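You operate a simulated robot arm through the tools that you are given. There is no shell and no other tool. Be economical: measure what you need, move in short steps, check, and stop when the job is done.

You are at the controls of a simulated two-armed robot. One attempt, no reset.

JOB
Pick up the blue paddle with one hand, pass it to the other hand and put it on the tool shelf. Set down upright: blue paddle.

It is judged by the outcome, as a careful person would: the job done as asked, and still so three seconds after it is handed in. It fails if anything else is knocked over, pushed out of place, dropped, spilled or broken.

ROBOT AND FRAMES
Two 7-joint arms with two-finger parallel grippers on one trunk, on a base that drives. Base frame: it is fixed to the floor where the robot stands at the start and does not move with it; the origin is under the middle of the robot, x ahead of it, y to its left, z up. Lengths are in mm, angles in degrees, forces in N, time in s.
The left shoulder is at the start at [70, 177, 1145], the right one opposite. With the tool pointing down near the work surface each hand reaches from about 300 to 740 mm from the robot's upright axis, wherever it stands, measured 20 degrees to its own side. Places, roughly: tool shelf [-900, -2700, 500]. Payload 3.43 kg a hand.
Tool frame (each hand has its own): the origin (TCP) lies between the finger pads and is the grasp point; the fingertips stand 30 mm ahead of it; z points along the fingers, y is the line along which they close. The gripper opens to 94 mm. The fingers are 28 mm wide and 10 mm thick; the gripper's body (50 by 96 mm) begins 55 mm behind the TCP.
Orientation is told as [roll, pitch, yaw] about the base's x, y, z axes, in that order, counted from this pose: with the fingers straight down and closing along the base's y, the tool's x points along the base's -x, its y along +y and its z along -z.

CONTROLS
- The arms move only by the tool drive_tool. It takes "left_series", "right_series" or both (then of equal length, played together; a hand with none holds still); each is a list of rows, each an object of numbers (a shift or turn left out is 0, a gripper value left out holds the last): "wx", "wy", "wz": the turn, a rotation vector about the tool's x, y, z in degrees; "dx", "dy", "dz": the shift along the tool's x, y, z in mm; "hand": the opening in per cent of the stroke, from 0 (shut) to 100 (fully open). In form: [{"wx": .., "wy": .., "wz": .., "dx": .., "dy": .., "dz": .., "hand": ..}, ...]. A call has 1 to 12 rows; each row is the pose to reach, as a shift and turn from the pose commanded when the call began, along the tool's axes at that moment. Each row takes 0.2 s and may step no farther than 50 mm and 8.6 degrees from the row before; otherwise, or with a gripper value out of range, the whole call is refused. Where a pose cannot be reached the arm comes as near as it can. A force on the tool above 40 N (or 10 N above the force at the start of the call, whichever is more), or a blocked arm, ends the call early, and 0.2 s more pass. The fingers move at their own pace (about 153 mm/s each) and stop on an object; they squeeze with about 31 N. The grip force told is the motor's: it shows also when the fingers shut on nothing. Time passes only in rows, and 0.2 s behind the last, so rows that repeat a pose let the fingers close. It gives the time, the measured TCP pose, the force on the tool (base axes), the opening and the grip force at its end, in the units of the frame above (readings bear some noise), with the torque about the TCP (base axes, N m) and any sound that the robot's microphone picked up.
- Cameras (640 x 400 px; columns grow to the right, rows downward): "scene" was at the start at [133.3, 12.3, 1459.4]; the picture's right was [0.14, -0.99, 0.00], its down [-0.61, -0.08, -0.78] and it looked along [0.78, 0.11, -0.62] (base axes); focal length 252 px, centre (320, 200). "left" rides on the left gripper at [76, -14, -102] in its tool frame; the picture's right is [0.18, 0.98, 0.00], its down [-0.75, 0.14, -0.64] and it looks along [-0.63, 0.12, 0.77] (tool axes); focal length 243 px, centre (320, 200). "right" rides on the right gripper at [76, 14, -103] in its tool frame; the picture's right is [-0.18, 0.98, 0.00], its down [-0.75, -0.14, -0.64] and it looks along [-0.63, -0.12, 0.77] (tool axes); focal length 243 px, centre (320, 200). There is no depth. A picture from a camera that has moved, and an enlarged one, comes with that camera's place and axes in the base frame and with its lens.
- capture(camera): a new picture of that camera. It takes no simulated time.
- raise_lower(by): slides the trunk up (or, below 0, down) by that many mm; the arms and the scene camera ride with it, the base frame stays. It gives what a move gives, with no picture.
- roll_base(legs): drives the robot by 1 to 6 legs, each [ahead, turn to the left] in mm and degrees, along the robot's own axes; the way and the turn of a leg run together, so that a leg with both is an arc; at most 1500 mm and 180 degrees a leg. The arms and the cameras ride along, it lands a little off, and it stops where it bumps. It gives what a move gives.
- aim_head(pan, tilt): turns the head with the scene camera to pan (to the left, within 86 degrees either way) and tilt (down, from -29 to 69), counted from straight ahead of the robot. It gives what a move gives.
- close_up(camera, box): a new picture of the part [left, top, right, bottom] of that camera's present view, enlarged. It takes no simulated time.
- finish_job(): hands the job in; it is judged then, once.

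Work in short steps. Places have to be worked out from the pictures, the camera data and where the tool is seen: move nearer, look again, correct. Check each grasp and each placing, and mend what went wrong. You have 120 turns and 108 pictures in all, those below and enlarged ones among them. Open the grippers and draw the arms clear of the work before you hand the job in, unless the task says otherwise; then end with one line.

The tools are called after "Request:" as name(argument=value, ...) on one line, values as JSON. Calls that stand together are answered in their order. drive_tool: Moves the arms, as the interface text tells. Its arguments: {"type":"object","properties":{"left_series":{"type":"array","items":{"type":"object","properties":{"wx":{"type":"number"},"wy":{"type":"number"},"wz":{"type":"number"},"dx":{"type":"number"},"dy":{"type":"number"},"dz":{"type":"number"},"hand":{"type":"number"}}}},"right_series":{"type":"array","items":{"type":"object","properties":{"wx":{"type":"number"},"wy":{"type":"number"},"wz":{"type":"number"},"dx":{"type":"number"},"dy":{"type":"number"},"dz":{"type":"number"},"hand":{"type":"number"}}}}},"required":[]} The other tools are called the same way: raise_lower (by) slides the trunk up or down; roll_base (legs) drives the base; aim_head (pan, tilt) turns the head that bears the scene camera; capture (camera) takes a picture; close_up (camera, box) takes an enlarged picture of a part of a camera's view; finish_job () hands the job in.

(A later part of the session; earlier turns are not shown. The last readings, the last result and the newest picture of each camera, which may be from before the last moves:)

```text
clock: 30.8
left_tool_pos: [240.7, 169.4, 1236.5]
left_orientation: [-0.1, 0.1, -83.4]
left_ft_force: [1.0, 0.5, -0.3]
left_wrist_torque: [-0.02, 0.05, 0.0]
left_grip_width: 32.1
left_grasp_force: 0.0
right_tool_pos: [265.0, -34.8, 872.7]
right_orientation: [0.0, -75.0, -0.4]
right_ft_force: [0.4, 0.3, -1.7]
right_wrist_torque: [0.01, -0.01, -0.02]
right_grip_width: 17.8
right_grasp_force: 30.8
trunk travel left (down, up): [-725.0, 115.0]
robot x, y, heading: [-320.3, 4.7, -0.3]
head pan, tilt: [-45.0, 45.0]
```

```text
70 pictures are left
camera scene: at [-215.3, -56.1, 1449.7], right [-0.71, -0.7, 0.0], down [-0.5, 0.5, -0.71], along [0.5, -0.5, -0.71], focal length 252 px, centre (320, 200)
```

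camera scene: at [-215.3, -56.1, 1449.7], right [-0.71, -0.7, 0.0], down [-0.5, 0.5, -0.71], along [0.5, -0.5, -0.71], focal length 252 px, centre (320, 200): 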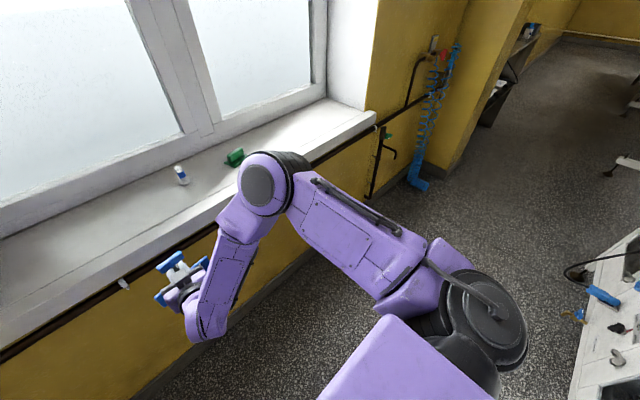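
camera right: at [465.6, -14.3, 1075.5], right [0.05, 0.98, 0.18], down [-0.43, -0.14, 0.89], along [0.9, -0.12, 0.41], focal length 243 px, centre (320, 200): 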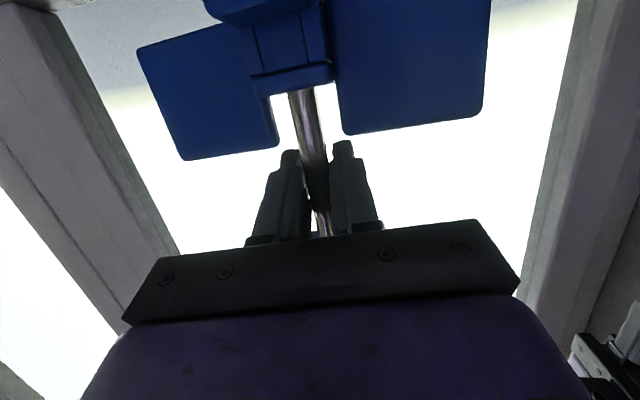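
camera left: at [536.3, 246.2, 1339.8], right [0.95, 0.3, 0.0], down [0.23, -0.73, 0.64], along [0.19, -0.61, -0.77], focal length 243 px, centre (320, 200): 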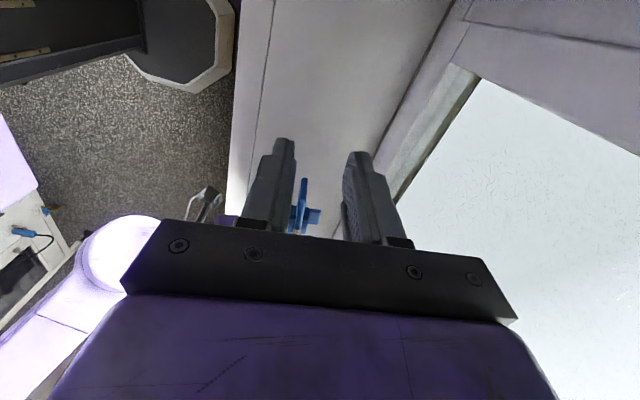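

The arm is much more folded (elbow ≈ (575,-336) in the robot frame). I'll pull the hand back ~90 mm as well to shrink the turning radius.

Request:
drive_tool(right_series=[{"dz": -14.5, "dx": 3.9}, {"dz": -29, "dx": 7.8}, {"dz": -43.5, "dx": 11.7}, {"dz": -58, "dx": 15.5}, {"dz": -72.5, "dx": 19.4}, {"dz": -87, "dx": 23.3}])

Request:
capture(camera="scene")

```text
clock: 32.2
left_tool_pos: [241.3, 169.1, 1237.3]
left_orientation: [0.0, 0.0, -83.4]
left_ft_force: [0.0, 0.5, 0.9]
left_wrist_torque: [0.03, -0.02, -0.01]
left_grip_width: 31.8
left_grasp_force: 0.0
right_tool_pos: [174.3, -32.0, 872.3]
right_orientation: [-0.1, -74.9, -0.4]
right_ft_force: [-0.3, 0.0, -1.4]
right_wrist_torque: [-0.01, 0.03, 0.02]
right_grip_width: 17.5
right_grasp_force: 31.0
trunk travel left (down, up): [-725.0, 115.0]
robot x, y, heading: [-322.4, 1.8, -0.3]
head pan, tilt: [-45.0, 45.0]
```

```text
69 pictures are left
camera scene: at [-215.4, -56.4, 1449.7], right [-0.71, -0.7, 0.0], down [-0.5, 0.5, -0.71], along [0.5, -0.5, -0.71], focal length 252 px, centre (320, 200)
```

scene: 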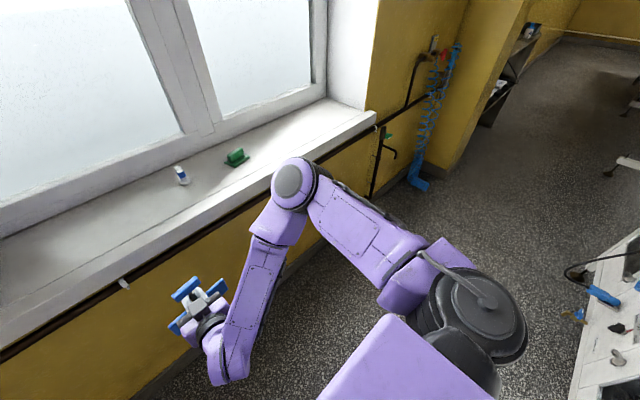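

Good fold. Next I'll check the left arm's extent before driving in the aisle.

Request:
aim_head(pan=45, tilt=45)

Request:
capture(camera="scene")

```text
clock: 33.9
left_tool_pos: [240.1, 169.4, 1237.7]
left_orientation: [0.0, -0.1, -83.5]
left_ft_force: [0.1, -0.2, -0.1]
left_wrist_torque: [0.02, 0.04, -0.03]
left_grip_width: 32.3
left_grasp_force: 0.2
right_tool_pos: [174.3, -30.4, 872.5]
right_orientation: [0.0, -75.0, -0.4]
right_ft_force: [0.3, 0.4, -1.4]
right_wrist_torque: [0.0, -0.04, 0.01]
right_grip_width: 17.4
right_grasp_force: 31.2
trunk travel left (down, up): [-725.0, 115.0]
robot x, y, heading: [-321.0, 4.0, -0.4]
head pan, tilt: [45.0, 45.0]
```

```text
68 pictures are left
camera scene: at [-214.3, 59.0, 1449.6], right [0.7, -0.71, 0.0], down [-0.5, -0.5, -0.71], along [0.5, 0.5, -0.71], focal length 252 px, centre (320, 200)
```

scene: 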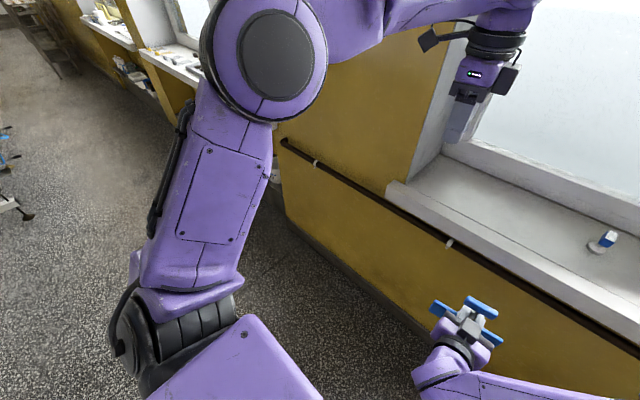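

The left elbow is high and only ~0.4 m out, fine for the aisle. Moving forward 120 mm and turning right 90°.

Request:
roll_base(legs=[[120, 0], [0, -45], [0, -45]])

Request:
aim_head(pan=-15, tilt=30)

Request:
capture(camera="scene")

```text
clock: 39.3
left_tool_pos: [-57.4, -567.8, 1236.7]
left_orientation: [0.0, 0.1, -175.7]
left_ft_force: [-0.3, -0.7, 0.8]
left_wrist_torque: [0.03, -0.03, 0.0]
left_grip_width: 32.1
left_grasp_force: 0.1
right_tool_pos: [-252.8, -491.7, 872.5]
right_orientation: [-0.1, -75.0, -92.7]
right_ft_force: [0.3, 0.2, -2.2]
right_wrist_torque: [0.0, 0.01, -0.02]
right_grip_width: 17.2
right_grasp_force: 31.1
trunk travel left (down, up): [-725.0, 115.0]
robot x, y, heading: [-198.6, -0.7, -92.7]
head pan, tilt: [45.0, 45.0]
```

```text
clock: 40.6
left_tool_pos: [-56.2, -566.5, 1237.8]
left_orientation: [0.0, 0.0, -175.7]
left_ft_force: [0.7, 0.4, -0.1]
left_wrist_torque: [0.0, -0.01, -0.01]
left_grip_width: 32.0
left_grasp_force: 0.1
right_tool_pos: [-254.2, -491.7, 872.0]
right_orientation: [-0.1, -75.0, -92.8]
right_ft_force: [0.6, 1.1, -1.6]
right_wrist_torque: [0.01, 0.01, -0.02]
right_grip_width: 17.6
right_grasp_force: 31.1
trunk travel left (down, up): [-725.0, 115.0]
robot x, y, heading: [-199.9, 3.0, -92.4]
head pan, tilt: [-15.0, 30.0]
```

```text
67 pictures are left
camera scene: at [-232.3, -135.3, 1472.2], right [-0.95, 0.3, 0.0], down [0.15, 0.48, -0.87], along [-0.26, -0.82, -0.5], focal length 252 px, centre (320, 200)
```

scene: 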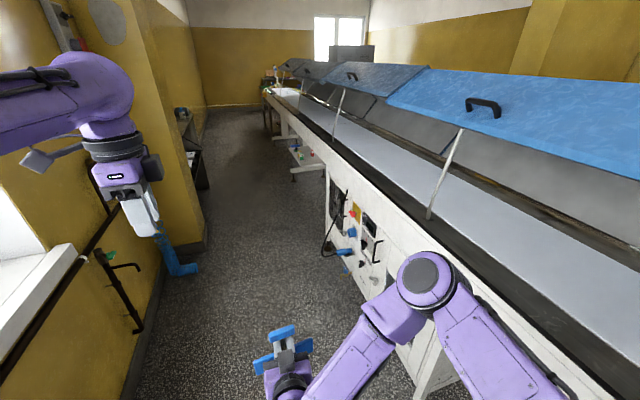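

The aisle is clear, with the bench edge at x≈-780 and the elbow ~100 mm clear. Straightening and driving 1400 mm ahead.

Request:
roll_base(legs=[[0, 3.5], [1400, 0]])

Request:
aim_head(pan=-35, tilt=35)

Request:
capture(camera="scene")

```text
clock: 48.2
left_tool_pos: [22.1, -1983.8, 1236.6]
left_orientation: [0.0, 0.0, -171.1]
left_ft_force: [0.1, 0.8, 1.0]
left_wrist_torque: [0.01, 0.02, -0.01]
left_grip_width: 32.2
left_grasp_force: 0.1
right_tool_pos: [-180.7, -1925.2, 873.4]
right_orientation: [0.0, -75.0, -88.2]
right_ft_force: [-0.2, 0.2, -1.7]
right_wrist_torque: [0.02, -0.01, 0.02]
right_grip_width: 17.5
right_grasp_force: 31.0
trunk travel left (down, up): [-725.0, 115.0]
robot x, y, heading: [-167.4, -1429.6, -88.2]
head pan, tilt: [-15.0, 30.0]
```

```text
clock: 49.0
left_tool_pos: [22.0, -1984.6, 1238.0]
left_orientation: [0.0, 0.1, -171.1]
left_ft_force: [0.0, -0.8, 0.2]
left_wrist_torque: [-0.05, 0.0, -0.01]
left_grip_width: 32.1
left_grasp_force: 0.0
right_tool_pos: [-180.6, -1925.0, 872.3]
right_orientation: [-0.1, -75.0, -88.1]
right_ft_force: [0.9, -0.7, -1.1]
right_wrist_torque: [-0.02, -0.02, 0.02]
right_grip_width: 17.6
right_grasp_force: 30.8
trunk travel left (down, up): [-725.0, 115.0]
robot x, y, heading: [-168.7, -1431.7, -88.2]
head pan, tilt: [-35.0, 35.0]
```

```text
66 pictures are left
camera scene: at [-215.5, -1553.4, 1464.5], right [-0.84, 0.55, 0.0], down [0.31, 0.48, -0.82], along [-0.45, -0.69, -0.57], focal length 252 px, centre (320, 200)
```

scene: 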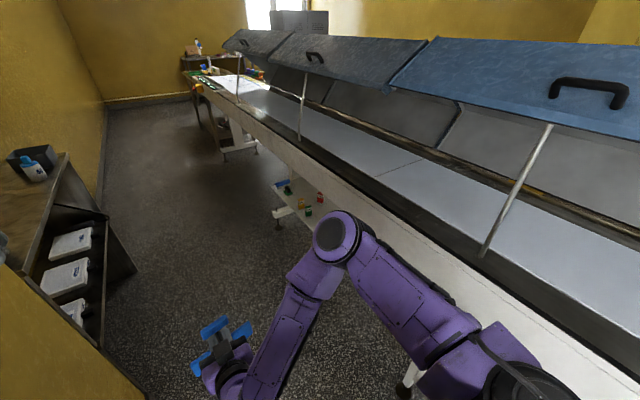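

The shelf is visible under the bench edge ahead-right; enlarging it.

Request:
close_up(camera="scene", box=[250, 160, 370, 240])

```text
5.00 times, centred on (310, 200) of scene
camera zoom: at [-215.5, -1553.4, 1464.5], right [-0.84, 0.55, 0.0], down [0.31, 0.48, -0.82], along [-0.45, -0.69, -0.57], focal length 1261 px, centre (370, 200)
```

zoom: 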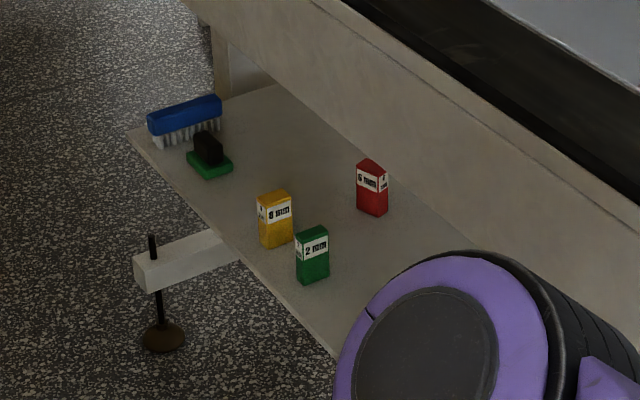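

Free shelf space is at its near end (around x −850, y −2505). I plan to enter obliquely (heading ≈ −145) with the right arm stretched forward. First: bring the left hand inward and extend the right hand forward ~270 mm in the open aisle.

Request:
drive_tool(left_series=[{"dx": -12}, {"dx": -24}, {"dx": -36}, {"dx": -48}, {"dx": -60}, {"dx": -72}, {"dx": -84}, {"dx": -96}, {"dx": -108}, {"dx": -120}], right_series=[{"dz": 26, "dx": -7}, {"dz": 52, "dx": -14}, {"dz": 78, "dx": -21}, {"dz": 104, "dx": -28}, {"dz": 130, "dx": -35}, {"dz": 156, "dx": -42}, {"dz": 182, "dx": -49}, {"dz": 208, "dx": -56}, {"dz": 234, "dx": -63}, {"dz": 260, "dx": -70}])

Request:
aim_head(pan=-20, tilt=45)

Request:
capture(camera="scene")

```text
clock: 51.2
left_tool_pos: [-96.6, -2002.1, 1235.6]
left_orientation: [-0.1, 0.1, -171.2]
left_ft_force: [0.1, -0.1, 0.2]
left_wrist_torque: [0.01, -0.02, -0.04]
left_grip_width: 32.3
left_grasp_force: 0.0
right_tool_pos: [-171.2, -2194.6, 870.1]
right_orientation: [-0.1, -74.9, -88.2]
right_ft_force: [-1.0, -0.8, -1.6]
right_wrist_torque: [0.02, -0.02, 0.03]
right_grip_width: 17.5
right_grasp_force: 31.1
trunk travel left (down, up): [-725.0, 115.0]
robot x, y, heading: [-163.6, -1429.9, -88.2]
head pan, tilt: [-35.0, 35.0]
```

```text
clock: 52.0
left_tool_pos: [-95.2, -2001.3, 1236.9]
left_orientation: [0.1, 0.0, -171.1]
left_ft_force: [0.2, 0.5, -0.1]
left_wrist_torque: [0.01, 0.01, -0.01]
left_grip_width: 32.0
left_grasp_force: 0.1
right_tool_pos: [-170.5, -2195.8, 870.8]
right_orientation: [0.0, -74.9, -88.1]
right_ft_force: [0.6, 0.6, -1.5]
right_wrist_torque: [0.01, -0.02, 0.04]
right_grip_width: 17.2
right_grasp_force: 30.7
trunk travel left (down, up): [-725.0, 115.0]
robot x, y, heading: [-166.8, -1431.9, -88.2]
head pan, tilt: [-20.0, 45.0]
```

```text
64 pictures are left
camera scene: at [-192.9, -1556.8, 1449.7], right [-0.95, 0.31, 0.0], down [0.22, 0.67, -0.71], along [-0.22, -0.67, -0.71], focal length 252 px, centre (320, 200)
```

scene: 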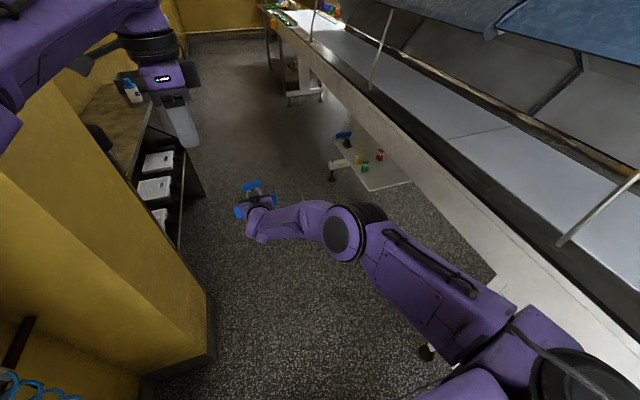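

The arm now reaches 764 mm ahead, with the elbow well back. The pillar corner is at about (214, −2095), so I keep x≈−150. Lowering the trunk 230 mm, then driving ahead 608 mm.

Request:
raise_lower(by=-230)

Request:
roll_base(legs=[[608, 0]])

Request:
aim_head(pan=-45, tilt=30)

Request:
capture(camera="scene")

```text
clock: 54.4
left_tool_pos: [-95.4, -2001.3, 1005.0]
left_orientation: [0.1, 0.1, -171.1]
left_ft_force: [-0.1, 0.6, -0.3]
left_wrist_torque: [0.0, 0.02, 0.01]
left_grip_width: 32.2
left_grasp_force: 0.1
right_tool_pos: [-171.3, -2194.7, 641.2]
right_orientation: [0.0, -75.0, -88.2]
right_ft_force: [-0.5, 0.3, -1.9]
right_wrist_torque: [-0.02, -0.03, 0.01]
right_grip_width: 17.6
right_grasp_force: 31.1
trunk travel left (down, up): [-495.0, 345.0]
robot x, y, heading: [-166.2, -1431.8, -88.2]
head pan, tilt: [-20.0, 45.0]
```

```text
clock: 57.8
left_tool_pos: [-95.9, -2602.7, 1005.5]
left_orientation: [0.0, 0.0, -172.4]
left_ft_force: [0.0, 0.5, 0.5]
left_wrist_torque: [-0.02, 0.02, 0.02]
left_grip_width: 32.1
left_grasp_force: 0.0
right_tool_pos: [-176.0, -2794.9, 641.6]
right_orientation: [0.0, -75.0, -89.5]
right_ft_force: [0.6, 0.1, -0.8]
right_wrist_torque: [0.0, 0.0, 0.02]
right_grip_width: 17.6
right_grasp_force: 30.8
trunk travel left (down, up): [-495.0, 345.0]
robot x, y, heading: [-153.9, -2031.7, -89.5]
head pan, tilt: [-20.0, 45.0]
```

```text
clock: 58.7
left_tool_pos: [-96.9, -2602.3, 1005.2]
left_orientation: [-0.1, 0.0, -172.6]
left_ft_force: [-0.2, -0.6, -0.4]
left_wrist_torque: [0.04, 0.01, -0.01]
left_grip_width: 32.2
left_grasp_force: 0.0
right_tool_pos: [-177.0, -2792.6, 641.5]
right_orientation: [0.0, -75.0, -89.5]
right_ft_force: [0.3, -0.1, -1.9]
right_wrist_torque: [0.01, -0.05, 0.0]
right_grip_width: 17.4
right_grasp_force: 30.9
trunk travel left (down, up): [-495.0, 345.0]
robot x, y, heading: [-152.7, -2034.2, -89.4]
head pan, tilt: [-45.0, 30.0]
```

```text
63 pictures are left
camera scene: at [-219.7, -2143.5, 1242.2], right [-0.71, 0.7, 0.0], down [0.35, 0.36, -0.87], along [-0.61, -0.62, -0.5], focal length 252 px, centre (320, 200)
```

scene: 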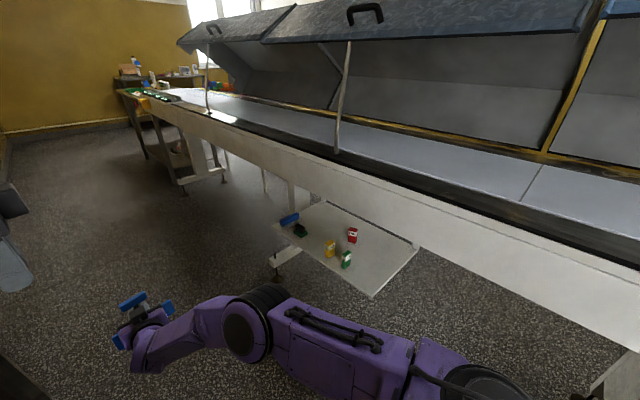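

Shelf near edge is at y≈−2450 and the green box is at (−815, −2599). I'll enlarge the paddle to verify its yaw relative to the hand, and take a look at the shelf's clearances.

Request:
close_up(camera="scene", box=[90, 270, 230, 380])

Request:
close_up(camera="scene", box=[260, 180, 440, 310])

```text
3.64 times, centred on (160, 325) of scene
camera zoom: at [-219.7, -2143.5, 1242.2], right [-0.71, 0.7, 0.0], down [0.35, 0.36, -0.87], along [-0.61, -0.62, -0.5], focal length 917 px, centre (902, -254)
```

zoom: 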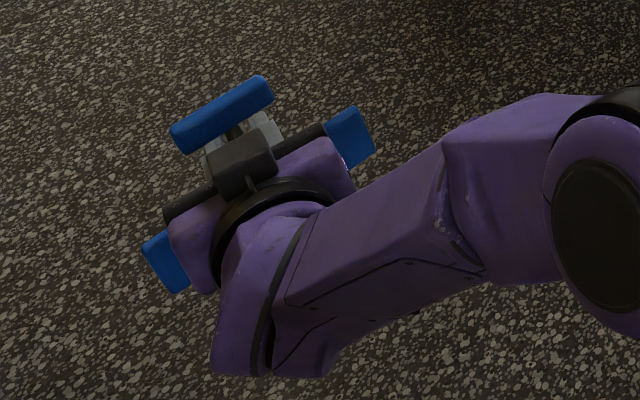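

```text
3.08 times, centred on (350, 245) of scene
camera zoom: at [-219.7, -2143.5, 1242.2], right [-0.71, 0.7, 0.0], down [0.35, 0.36, -0.87], along [-0.61, -0.62, -0.5], focal length 776 px, centre (228, 62)
```

zoom: 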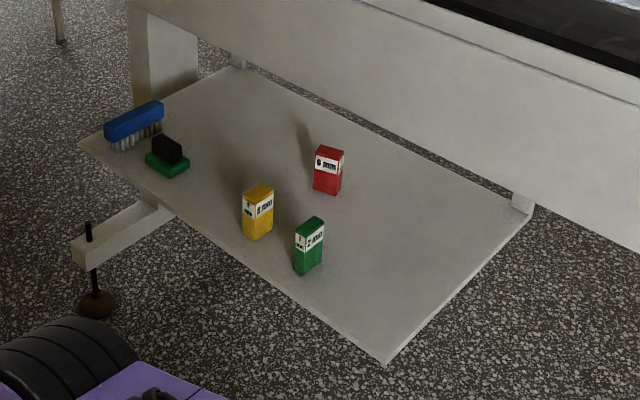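

The bar is square to the hand. I'll turn the hand 17° left about the vertical so the blades will stand diagonally on the shelf, then turn the base right 55° in two legs to heading ≈ −145.

Request:
drive_tool(right_series=[{"wx": -5.5, "wz": -1.5}, {"wx": -11, "wz": -2.95}, {"wx": -16.4, "wz": -4.4}])

Request:
roll_base(legs=[[0, -30]])

Request:
aim_head(pan=-20, tilt=40)

Request:
capture(camera="scene")

```text
clock: 59.5
left_tool_pos: [-95.2, -2601.5, 1006.4]
left_orientation: [0.0, 0.0, -172.5]
left_ft_force: [-0.7, -0.2, 0.4]
left_wrist_torque: [0.01, 0.02, 0.0]
left_grip_width: 32.1
left_grasp_force: 0.0
right_tool_pos: [-174.5, -2793.4, 641.0]
right_orientation: [-0.6, -74.7, -75.0]
right_ft_force: [0.8, -0.1, -1.5]
right_wrist_torque: [0.03, 0.05, -0.01]
right_grip_width: 17.6
right_grasp_force: 31.1
right hand out of reach, approached as far as the arm can: row 3
trunk travel left (down, up): [-495.0, 345.0]
robot x, y, heading: [-154.5, -2032.1, -89.5]
head pan, tilt: [-45.0, 30.0]
```

```text
clock: 61.4
left_tool_pos: [-397.1, -2550.7, 1006.8]
left_orientation: [0.0, 0.0, 156.8]
left_ft_force: [0.3, 0.1, 0.0]
left_wrist_torque: [-0.02, -0.04, -0.02]
left_grip_width: 32.2
left_grasp_force: 0.0
right_tool_pos: [-562.5, -2675.9, 642.1]
right_orientation: [-0.7, -74.8, -105.9]
right_ft_force: [-0.1, -0.2, -1.3]
right_wrist_torque: [0.01, 0.03, 0.01]
right_grip_width: 17.6
right_grasp_force: 30.9
trunk travel left (down, up): [-495.0, 345.0]
robot x, y, heading: [-156.1, -2028.6, -120.1]
head pan, tilt: [-45.0, 30.0]
```

```text
clock: 62.3
left_tool_pos: [-397.2, -2552.9, 1006.1]
left_orientation: [0.0, 0.0, 156.7]
left_ft_force: [1.1, -0.6, 0.3]
left_wrist_torque: [-0.01, 0.0, -0.01]
left_grip_width: 32.0
left_grasp_force: 0.1
right_tool_pos: [-562.6, -2675.5, 641.2]
right_orientation: [-0.8, -74.8, -105.8]
right_ft_force: [-0.5, 0.4, -1.6]
right_wrist_torque: [-0.05, -0.01, -0.02]
right_grip_width: 17.7
right_grasp_force: 30.6
trunk travel left (down, up): [-495.0, 345.0]
robot x, y, heading: [-152.3, -2033.5, -120.2]
head pan, tilt: [-20.0, 40.0]
```

```text
60 pictures are left
camera scene: at [-247.6, -2126.4, 1226.9], right [-0.64, 0.77, 0.0], down [0.49, 0.41, -0.77], along [-0.59, -0.49, -0.64], focal length 252 px, centre (320, 200)
```

scene: 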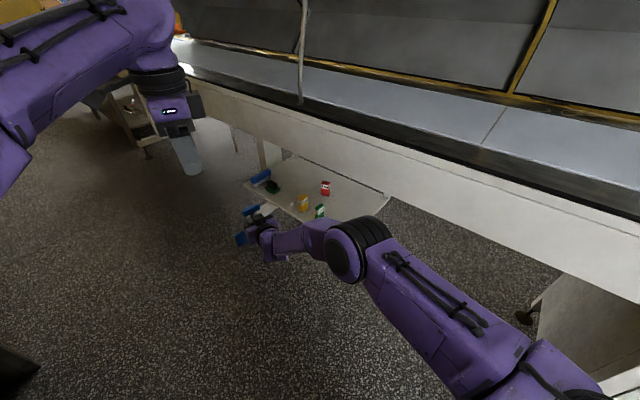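

Clear so far. I'll pull the left hand back 120 mm so it stays off the bench, then turn the base another 25°.

Request:
drive_tool(left_series=[{"dy": -20}, {"dy": -40}, {"dy": -60}, {"dy": -80}, {"dy": -100}, {"dy": -120}])

Request:
roll_base(legs=[[0, -24]])

Request:
aim_head(pan=-12, tilt=45)

Request:
capture(camera="scene")

Request:
capture(camera="left")

```text
clock: 63.7
left_tool_pos: [-349.5, -2438.8, 1007.3]
left_orientation: [0.0, 0.0, 156.8]
left_ft_force: [0.3, -1.2, 0.5]
left_wrist_torque: [-0.02, -0.01, 0.01]
left_grip_width: 32.1
left_grasp_force: 0.1
right_tool_pos: [-561.5, -2676.1, 641.3]
right_orientation: [-0.9, -74.8, -105.8]
right_ft_force: [0.2, 0.3, -1.5]
right_wrist_torque: [0.04, 0.03, -0.01]
right_grip_width: 17.6
right_grasp_force: 30.8
trunk travel left (down, up): [-495.0, 345.0]
robot x, y, heading: [-155.1, -2030.6, -119.9]
head pan, tilt: [-20.0, 40.0]
```

```text
clock: 65.3
left_tool_pos: [-498.1, -2328.5, 1006.7]
left_orientation: [0.0, 0.1, 133.4]
left_ft_force: [0.2, -0.3, 0.1]
left_wrist_torque: [-0.02, 0.01, 0.02]
left_grip_width: 32.3
left_grasp_force: 0.1
right_tool_pos: [-788.0, -2459.0, 640.4]
right_orientation: [-0.7, -74.8, -129.5]
right_ft_force: [0.2, 1.0, -2.2]
right_wrist_torque: [0.02, -0.01, 0.0]
right_grip_width: 17.7
right_grasp_force: 30.2
trunk travel left (down, up): [-495.0, 345.0]
robot x, y, heading: [-151.2, -2026.5, -143.3]
head pan, tilt: [-20.0, 40.0]
```

```text
clock: 66.0
left_tool_pos: [-496.6, -2327.9, 1007.7]
left_orientation: [0.0, -0.1, 133.3]
left_ft_force: [-1.4, -0.2, 0.6]
left_wrist_torque: [0.02, -0.02, 0.01]
left_grip_width: 32.0
left_grasp_force: 0.1
right_tool_pos: [-786.1, -2459.4, 641.8]
right_orientation: [-0.8, -74.7, -129.3]
right_ft_force: [-0.6, -0.7, -2.0]
right_wrist_torque: [-0.04, 0.0, -0.02]
right_grip_width: 17.6
right_grasp_force: 30.9
trunk travel left (down, up): [-495.0, 345.0]
robot x, y, heading: [-155.9, -2028.8, -143.7]
head pan, tilt: [-12.0, 45.0]
```

```text
59 pictures are left
camera scene: at [-271.6, -2091.8, 1219.6], right [-0.41, 0.91, 0.0], down [0.64, 0.29, -0.71], along [-0.64, -0.29, -0.71], focal length 252 px, centre (320, 200)
```

scene: 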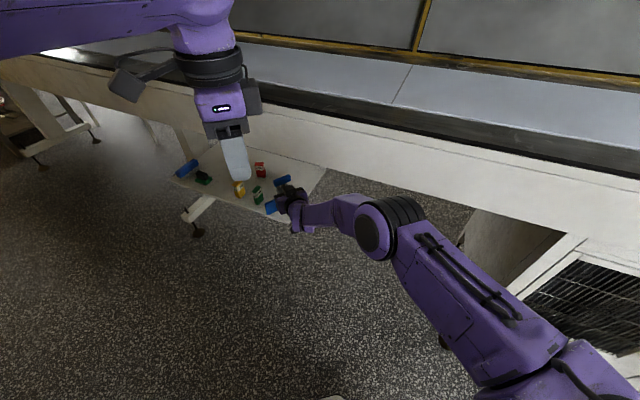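

```text
58 pictures are left
camera left: at [-435.1, -2373.2, 1109.7], right [-0.59, -0.81, 0.0], down [-0.62, 0.45, 0.64], along [-0.52, 0.38, -0.77], focal length 243 px, centre (320, 200)
```

left: 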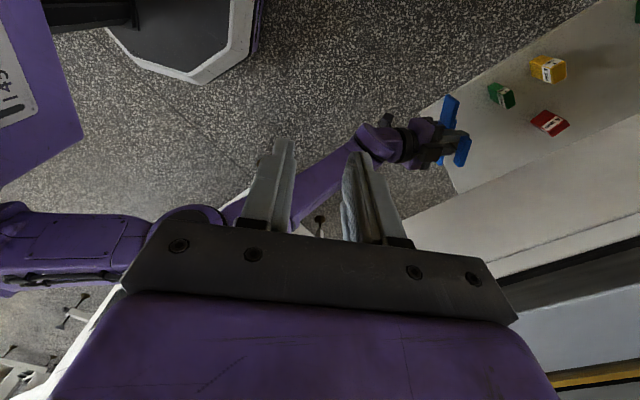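

The left wrist camera gives a fine overhead view. Enlarging the paddle and shelf area.

Request:
close_up(camera="left", box=[370, 0, 640, 200])

Request:
close_up(camera="scene", box=[220, 140, 360, 250])

```text
2.00 times, centred on (505, 100) of left
camera zoom: at [-435.1, -2373.2, 1109.7], right [-0.59, -0.81, 0.0], down [-0.62, 0.45, 0.64], along [-0.52, 0.38, -0.77], focal length 485 px, centre (-50, 400)
```

zoom: 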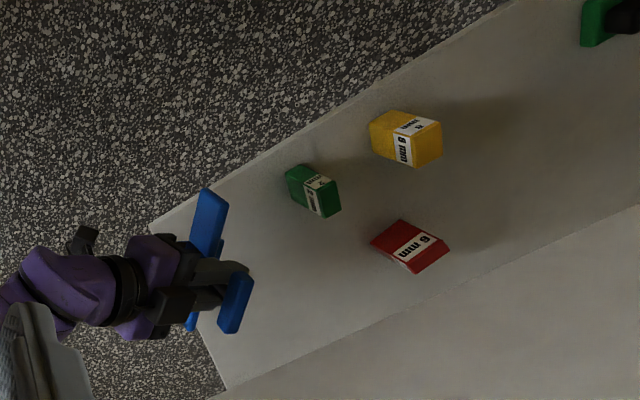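

```text
3.64 times, centred on (290, 195) of scene
camera zoom: at [-271.6, -2091.8, 1219.6], right [-0.41, 0.91, 0.0], down [0.64, 0.29, -0.71], along [-0.64, -0.29, -0.71], focal length 917 px, centre (429, 218)
```

zoom: 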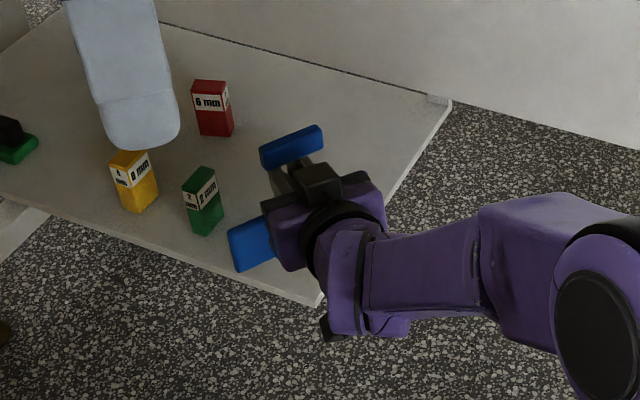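

Shelf corner is at (−769, −2445), and the paddle is at (−786, −2459) above it. Target is about (−868, −2515), straight along the heading. I lower the trunk 40 mm (keeps the elbow below the fascia) and advance 60 mm.

Request:
raise_lower(by=-40)

Request:
close_up(camera="left", box=[370, 0, 640, 200])

Request:
roll_base(legs=[[60, 0]])

Request:
capture(camera="scene")

Request:
capture(camera="left")

```text
clock: 66.8
left_tool_pos: [-497.8, -2328.3, 968.4]
left_orientation: [-0.1, -0.1, 133.3]
left_ft_force: [-0.4, 0.0, 0.4]
left_wrist_torque: [-0.02, 0.01, 0.01]
left_grip_width: 31.9
left_grasp_force: 0.1
right_tool_pos: [-786.2, -2459.2, 601.3]
right_orientation: [-0.8, -74.8, -129.2]
right_ft_force: [0.3, 0.2, -0.2]
right_wrist_torque: [0.0, -0.01, 0.04]
right_grip_width: 17.4
right_grasp_force: 31.2
trunk travel left (down, up): [-455.0, 385.0]
robot x, y, heading: [-153.0, -2032.3, -143.7]
head pan, tilt: [-12.0, 45.0]
```

```text
2.00 times, centred on (505, 100) of left
camera zoom: at [-434.9, -2372.9, 1069.8], right [-0.59, -0.81, 0.0], down [-0.62, 0.45, 0.64], along [-0.52, 0.38, -0.77], focal length 485 px, centre (-50, 400)
```

zoom: 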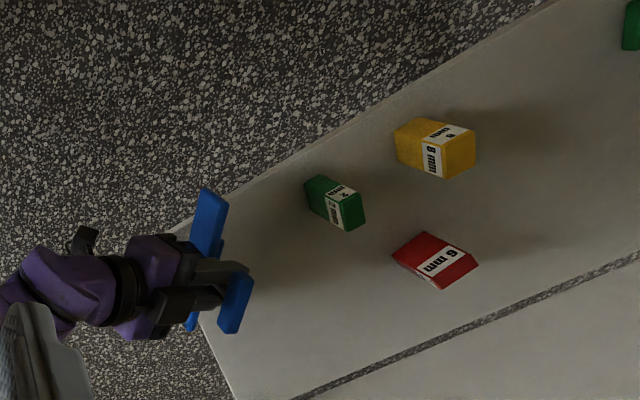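

```text
clock: 67.8
left_tool_pos: [-547.6, -2363.4, 966.3]
left_orientation: [-0.1, 0.0, 133.2]
left_ft_force: [-0.5, -0.7, 0.6]
left_wrist_torque: [0.03, -0.02, -0.01]
left_grip_width: 32.0
left_grasp_force: 0.0
right_tool_pos: [-835.7, -2495.1, 600.2]
right_orientation: [-0.7, -74.8, -129.5]
right_ft_force: [-0.6, -0.5, -1.6]
right_wrist_torque: [0.01, 0.0, -0.01]
right_grip_width: 17.3
right_grasp_force: 30.9
trunk travel left (down, up): [-455.0, 385.0]
robot x, y, heading: [-201.2, -2063.4, -143.9]
head pan, tilt: [-12.0, 45.0]
```

```text
54 pictures are left
camera scene: at [-321.1, -2127.9, 1179.4], right [-0.41, 0.91, 0.0], down [0.65, 0.29, -0.71], along [-0.64, -0.29, -0.71], focal length 252 px, centre (320, 200)
```

scene: 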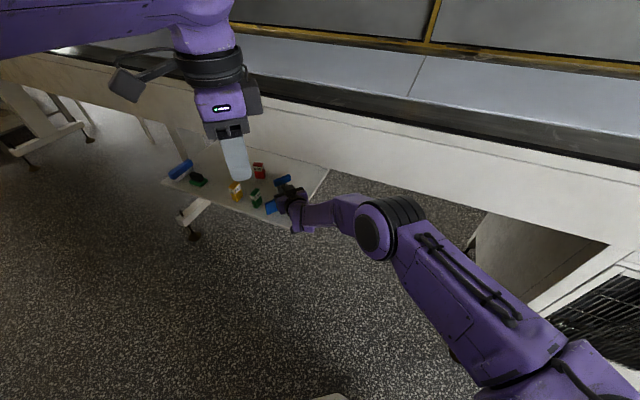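

```text
53 pictures are left
camera left: at [-484.9, -2409.0, 1069.0], right [-0.59, -0.81, 0.0], down [-0.62, 0.45, 0.64], along [-0.52, 0.38, -0.77], focal length 243 px, centre (320, 200)
```

left: 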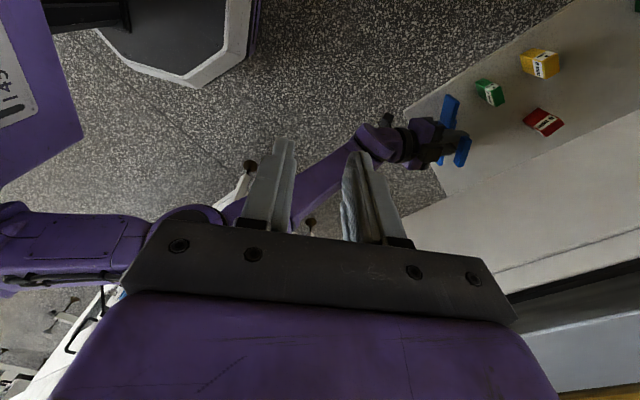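

Paddle centre is now at (−836, −2495), clear of the green box. Extending the arm the last ~38 mm to about (−868, −2515).

Request:
drive_tool(right_series=[{"dz": 8.7, "dx": -2.3, "dy": -3}, {"dz": 17.3, "dx": -4.6, "dy": -6}, {"dz": 26, "dx": -7, "dy": -9}, {"dz": 34.6, "dx": -9.3, "dy": -12}])

Request:
close_up(camera="left", box=[380, 20, 620, 200])

Request:
close_up(camera="scene", box=[220, 140, 360, 250])

Request:
capture(camera="right")

```text
clock: 68.8
left_tool_pos: [-545.8, -2360.7, 967.1]
left_orientation: [0.0, 0.0, 133.2]
left_ft_force: [0.1, -0.1, -0.5]
left_wrist_torque: [-0.01, -0.01, -0.01]
left_grip_width: 31.8
left_grasp_force: 0.1
right_tool_pos: [-868.5, -2513.3, 601.4]
right_orientation: [-0.9, -74.7, -129.4]
right_ft_force: [0.0, 0.5, -1.2]
right_wrist_torque: [0.03, -0.01, 0.01]
right_grip_width: 17.7
right_grasp_force: 31.0
trunk travel left (down, up): [-455.0, 385.0]
robot x, y, heading: [-202.0, -2065.5, -143.8]
head pan, tilt: [-12.0, 45.0]
```

```text
2.22 times, centred on (500, 110) of left
camera zoom: at [-483.9, -2408.2, 1069.6], right [-0.59, -0.81, 0.0], down [-0.62, 0.45, 0.64], along [-0.52, 0.38, -0.77], focal length 539 px, centre (-80, 400)
```

zoom: 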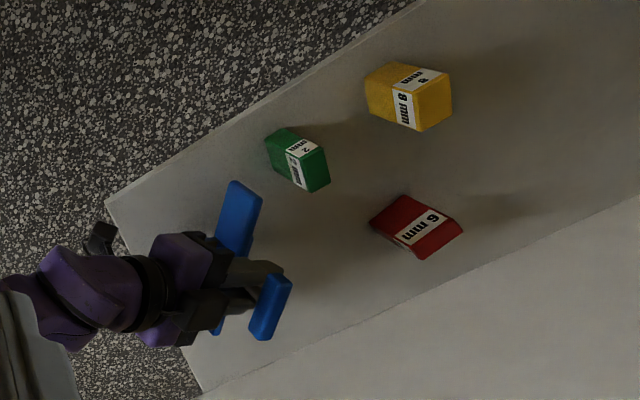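

```text
3.64 times, centred on (290, 195) of scene
camera zoom: at [-320.0, -2127.0, 1179.6], right [-0.41, 0.91, 0.0], down [0.65, 0.29, -0.71], along [-0.64, -0.29, -0.71], focal length 917 px, centre (429, 218)
```

zoom: 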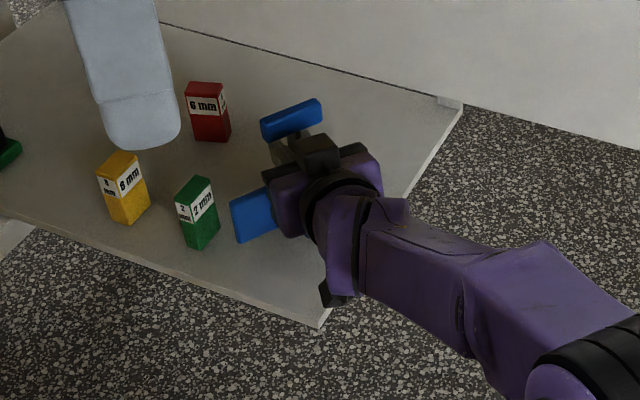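

```text
50 pictures are left
camera right: at [-780.8, -2431.3, 553.6], right [0.72, -0.67, 0.17], down [0.17, 0.41, 0.9], along [-0.67, -0.62, 0.41], focal length 243 px, centre (320, 200)
```

right: 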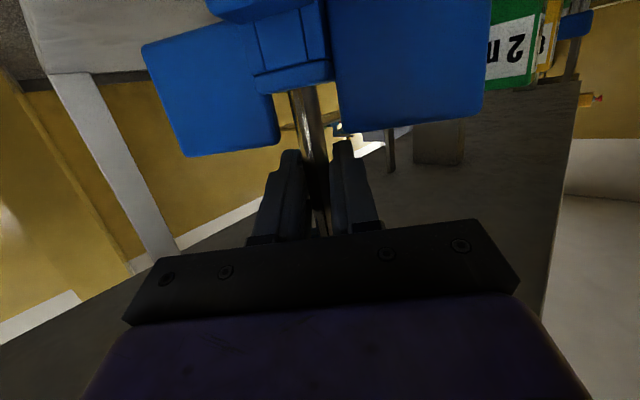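

All clear around the paddle. Lowering it 20 mm by the arm (expected contact at TCP z≈575).

Request:
drive_tool(right_series=[{"dx": 6.8, "dz": 1.8}, {"dx": 13.5, "dz": 3.6}, {"dx": 19.3, "dz": 5.2}, {"dx": 19.3, "dz": 5.2}])

Request:
capture(camera="right")

Request:
close_up(camera="scene", box=[220, 140, 360, 250])

```text
clock: 69.8
left_tool_pos: [-545.8, -2362.0, 966.7]
left_orientation: [0.0, 0.1, 133.2]
left_ft_force: [0.6, -0.2, 0.3]
left_wrist_torque: [0.0, 0.03, 0.01]
left_grip_width: 32.0
left_grasp_force: 0.1
right_tool_pos: [-868.0, -2512.1, 583.4]
right_orientation: [-0.7, -74.9, -129.4]
right_ft_force: [0.2, -0.4, -1.3]
right_wrist_torque: [-0.01, 0.01, -0.05]
right_grip_width: 17.4
right_grasp_force: 30.8
right hand out of reach, approached as far as the arm can: row 3, 4
trunk travel left (down, up): [-455.0, 385.0]
robot x, y, heading: [-202.7, -2063.9, -143.7]
head pan, tilt: [-12.0, 45.0]
```

```text
49 pictures are left
camera right: at [-779.0, -2429.8, 535.6], right [0.72, -0.67, 0.17], down [0.17, 0.41, 0.9], along [-0.67, -0.62, 0.41], focal length 243 px, centre (320, 200)
```

right: 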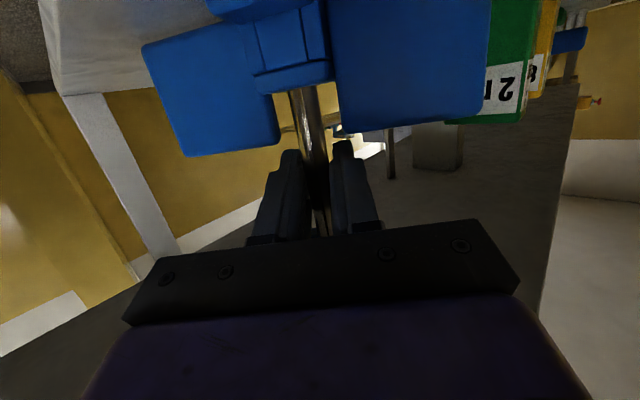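

```text
3.64 times, centred on (290, 195) of scene
camera zoom: at [-319.8, -2126.9, 1179.6], right [-0.41, 0.91, 0.0], down [0.65, 0.29, -0.71], along [-0.64, -0.29, -0.71], focal length 917 px, centre (429, 218)
```

zoom: 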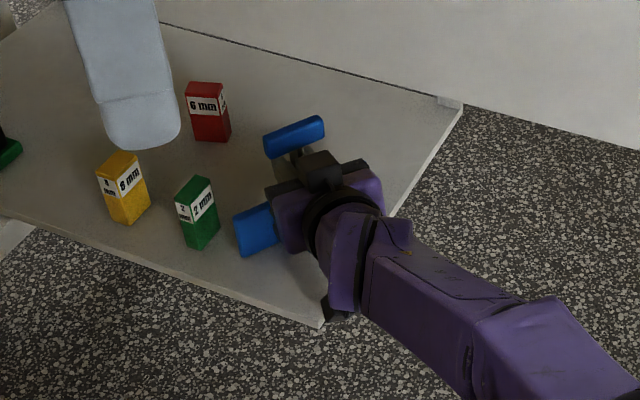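

The arm hit its reach limit at z 583; I'll lower by the trunk in small steps, watching the force.

Request:
raise_lower(by=-4)

Request:
raise_lower(by=-2)

```text
clock: 70.3
left_tool_pos: [-545.8, -2362.2, 963.7]
left_orientation: [-0.1, 0.0, 133.2]
left_ft_force: [-0.5, 0.5, -0.1]
left_wrist_torque: [-0.01, 0.04, 0.01]
left_grip_width: 31.9
left_grasp_force: 0.0
right_tool_pos: [-867.5, -2513.3, 581.4]
right_orientation: [-1.0, -75.0, -129.3]
right_ft_force: [-2.1, -0.8, 5.4]
right_wrist_torque: [0.08, -0.11, -0.04]
right_grip_width: 17.4
right_grasp_force: 30.8
trunk travel left (down, up): [-451.0, 389.0]
robot x, y, heading: [-203.2, -2061.0, -143.6]
head pan, tilt: [-12.0, 45.0]
```

```text
clock: 70.8
left_tool_pos: [-545.6, -2360.9, 962.6]
left_orientation: [0.1, 0.1, 133.1]
left_ft_force: [-0.1, -0.1, -0.8]
left_wrist_torque: [-0.01, -0.05, -0.01]
left_grip_width: 32.0
left_grasp_force: 0.0
right_tool_pos: [-867.7, -2512.5, 580.6]
right_orientation: [-1.1, -75.2, -129.0]
right_ft_force: [-4.2, -1.8, 14.6]
right_wrist_torque: [0.19, -0.19, -0.02]
right_grip_width: 17.5
right_grasp_force: 31.4
trunk travel left (down, up): [-449.0, 391.0]
robot x, y, heading: [-199.6, -2062.7, -143.7]
head pan, tilt: [-12.0, 45.0]
```

Contact with the shelf (~15 N). Easing up 1 mm, then opening the right fingers partway and checking.

Request:
raise_lower(by=1)

Request:
drive_tool(right_series=[{"hand": 24}, {"hand": 32}, {"hand": 45}, {"hand": 45}, {"hand": 45}])

Request:
capture(camera="right")

Request:
close_up(camera="left", box=[380, 20, 620, 200])

Request:
close_up(camera="scene", box=[220, 140, 360, 250])

```text
clock: 71.3
left_tool_pos: [-545.2, -2361.5, 963.6]
left_orientation: [0.1, -0.1, 133.2]
left_ft_force: [-0.8, -0.3, -0.7]
left_wrist_torque: [-0.02, -0.02, -0.04]
left_grip_width: 32.4
left_grasp_force: 0.1
right_tool_pos: [-867.5, -2511.2, 580.9]
right_orientation: [-1.0, -74.9, -129.1]
right_ft_force: [-5.8, -3.6, 16.7]
right_wrist_torque: [0.03, -0.04, -0.04]
right_grip_width: 17.9
right_grasp_force: 31.1
trunk travel left (down, up): [-450.0, 390.0]
robot x, y, heading: [-202.6, -2060.5, -143.8]
head pan, tilt: [-12.0, 45.0]
```

```text
clock: 72.5
left_tool_pos: [-545.9, -2362.3, 963.6]
left_orientation: [0.0, 0.1, 133.1]
left_ft_force: [0.3, 0.1, 0.0]
left_wrist_torque: [0.0, 0.0, -0.02]
left_grip_width: 31.8
left_grasp_force: 0.1
right_tool_pos: [-867.8, -2512.0, 578.5]
right_orientation: [-0.8, -74.7, -129.4]
right_ft_force: [-0.7, -0.1, -0.2]
right_wrist_torque: [0.01, 0.04, 0.02]
right_grip_width: 42.3
right_grasp_force: 0.1
trunk travel left (down, up): [-450.0, 390.0]
robot x, y, heading: [-203.8, -2064.8, -143.6]
head pan, tilt: [-12.0, 45.0]
```

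```text
47 pictures are left
camera right: at [-779.0, -2429.6, 530.7], right [0.72, -0.67, 0.17], down [0.17, 0.41, 0.9], along [-0.67, -0.62, 0.41], focal length 243 px, centre (320, 200)
```

right: 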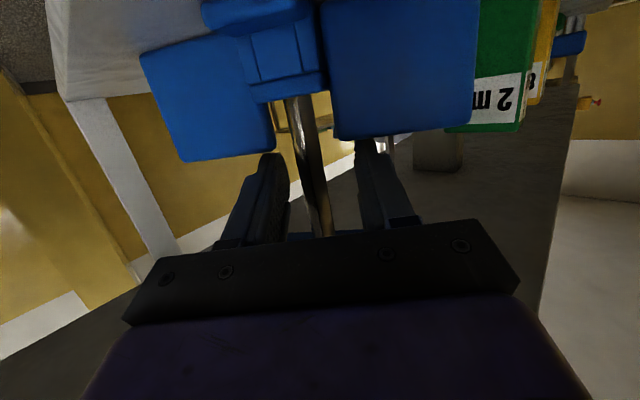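

```text
2.22 times, centred on (500, 110) of left
camera zoom: at [-483.5, -2408.0, 1064.7], right [-0.59, -0.81, 0.0], down [-0.62, 0.45, 0.64], along [-0.52, 0.38, -0.77], focal length 539 px, centre (-80, 400)
```

zoom: 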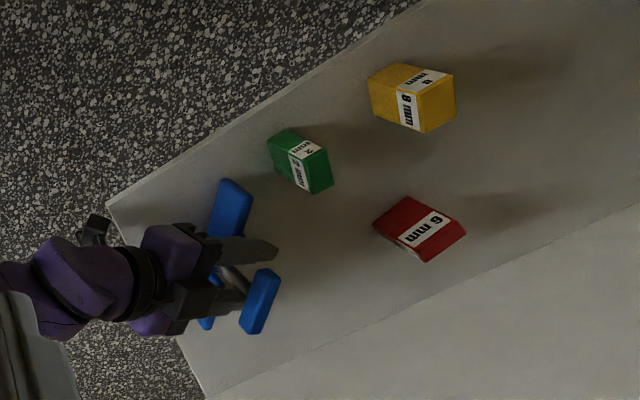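

```text
3.64 times, centred on (290, 195) of scene
camera zoom: at [-319.6, -2126.8, 1174.6], right [-0.41, 0.91, 0.0], down [0.64, 0.29, -0.71], along [-0.64, -0.29, -0.71], focal length 917 px, centre (429, 218)
```

zoom: 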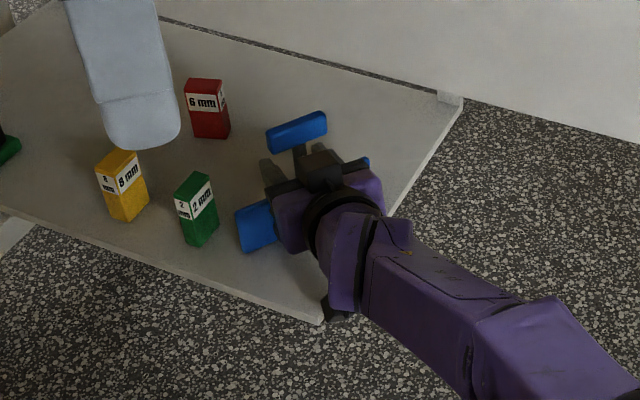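

The paddle stands on its own with the fingers open around the shaft. Withdrawing the hand straight back 60 mm, level.

Request:
drive_tool(right_series=[{"dz": -9.7, "dx": 2.6}, {"dz": -19.3, "dx": 5.2}, {"dz": -29, "dx": 7.8}, {"dz": -38.6, "dx": 10.4}, {"dz": -48.3, "dx": 13}, {"dz": -58, "dx": 15.5}])

Request:
capture(camera="right")

Request:
close_up(camera="left", box=[380, 20, 620, 200])

Request:
capture(camera="scene")

```text
clock: 74.0
left_tool_pos: [-546.7, -2362.7, 962.7]
left_orientation: [0.0, 0.1, 133.2]
left_ft_force: [-0.4, 0.6, 0.1]
left_wrist_torque: [-0.05, 0.03, 0.03]
left_grip_width: 32.1
left_grasp_force: 0.0
right_tool_pos: [-821.1, -2469.6, 580.8]
right_orientation: [-1.8, -74.6, -129.0]
right_ft_force: [-0.5, -0.1, 0.1]
right_wrist_torque: [0.0, -0.03, 0.01]
right_grip_width: 42.3
right_grasp_force: 0.0
right hand out of reach, approached as far as the arm can: row 2, 3, 4, 5, 6
trunk travel left (down, up): [-450.0, 390.0]
robot x, y, heading: [-198.9, -2065.3, -143.7]
head pan, tilt: [-12.0, 45.0]
```

```text
44 pictures are left
camera right: at [-733.1, -2388.7, 533.4], right [0.71, -0.68, 0.17], down [0.17, 0.4, 0.9], along [-0.68, -0.61, 0.41], focal length 243 px, centre (320, 200)
```

right: 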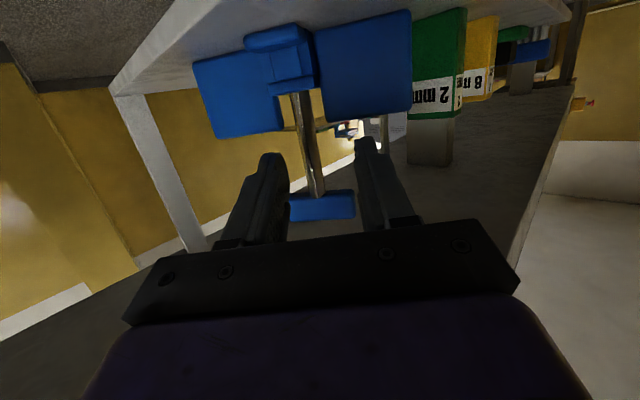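

```text
2.22 times, centred on (500, 110) of left
camera zoom: at [-483.5, -2407.8, 1064.8], right [-0.59, -0.81, 0.0], down [-0.62, 0.45, 0.64], along [-0.52, 0.38, -0.77], focal length 539 px, centre (-80, 400)
```

zoom: 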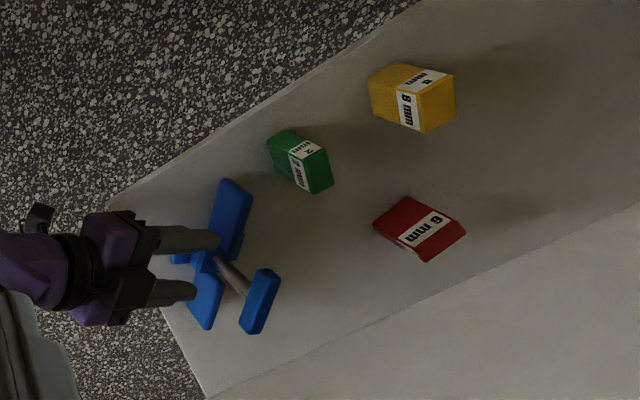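

```text
42 pictures are left
camera scene: at [-319.5, -2126.6, 1174.7], right [-0.41, 0.91, 0.0], down [0.64, 0.29, -0.71], along [-0.64, -0.29, -0.71], focal length 252 px, centre (320, 200)
```

scene: 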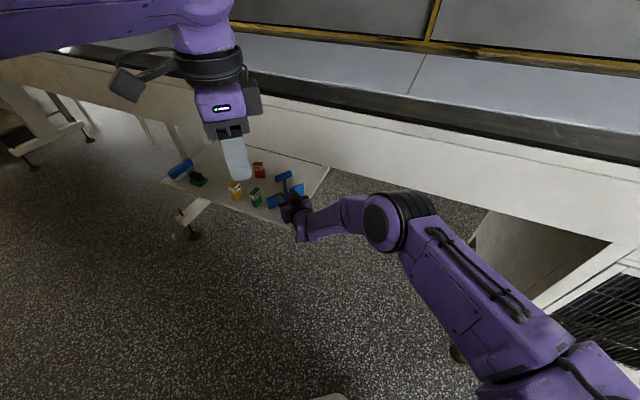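

Fingers are past the shaft and the paddle stands upright. Backing the base away 150 mm along its heading.

Request:
roll_base(legs=[[-150, 0]])

Request:
close_up(camera="scene", box=[200, 130, 360, 250])

Request:
capture(camera="right")

Request:
close_up(camera="left", box=[380, 0, 640, 200])

```text
clock: 75.3
left_tool_pos: [-423.6, -2273.7, 962.5]
left_orientation: [0.0, 0.0, 133.2]
left_ft_force: [0.0, -0.2, 0.7]
left_wrist_torque: [-0.04, 0.02, 0.04]
left_grip_width: 31.6
left_grasp_force: 0.1
right_tool_pos: [-700.9, -2381.7, 581.3]
right_orientation: [-2.0, -74.8, -129.0]
right_ft_force: [-0.3, 0.5, 0.4]
right_wrist_torque: [-0.03, 0.01, -0.01]
right_grip_width: 42.3
right_grasp_force: 0.1
trunk travel left (down, up): [-450.0, 390.0]
robot x, y, heading: [-84.0, -1976.8, -143.8]
head pan, tilt: [-12.0, 45.0]
```

```text
3.33 times, centred on (280, 190) of scene
camera zoom: at [-197.3, -2037.2, 1174.8], right [-0.41, 0.91, 0.0], down [0.64, 0.29, -0.71], along [-0.65, -0.29, -0.71], focal length 841 px, centre (453, 233)
```

zoom: 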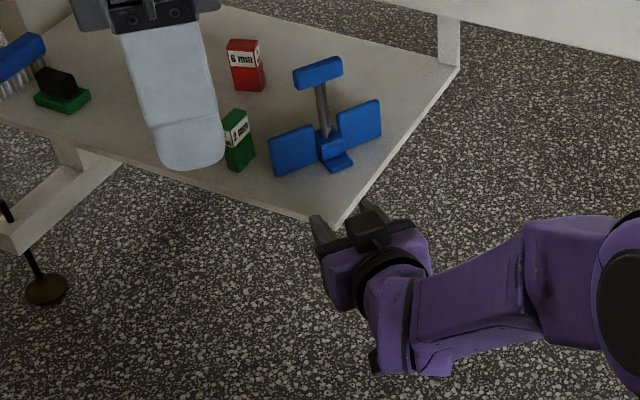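

```text
40 pictures are left
camera right: at [-611.7, -2299.7, 534.0], right [0.71, -0.68, 0.17], down [0.17, 0.41, 0.9], along [-0.68, -0.61, 0.41], focal length 243 px, centre (320, 200)
```

right: 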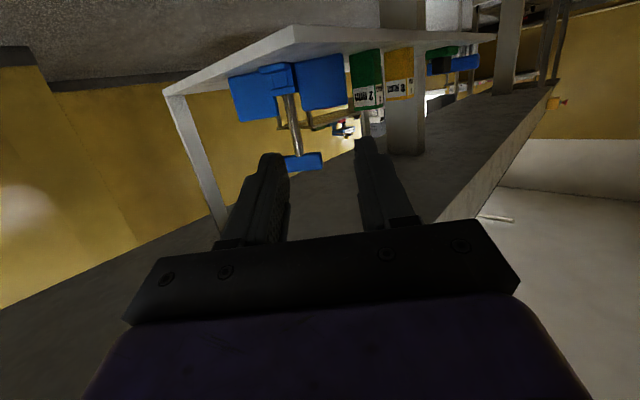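

```text
2.00 times, centred on (510, 100) of left
camera zoom: at [-361.3, -2318.5, 1065.3], right [-0.59, -0.81, 0.0], down [-0.62, 0.45, 0.64], along [-0.52, 0.38, -0.77], focal length 485 px, centre (-60, 400)
```

zoom: 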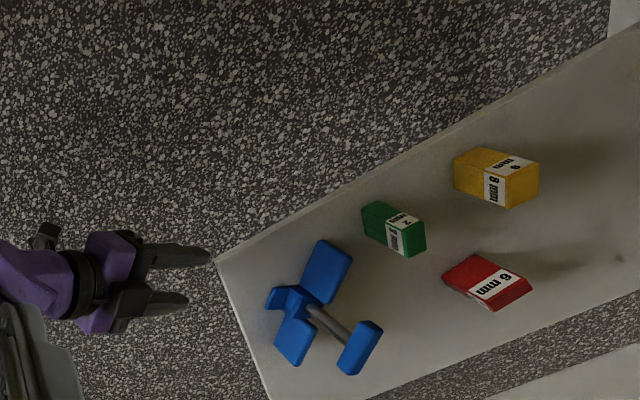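

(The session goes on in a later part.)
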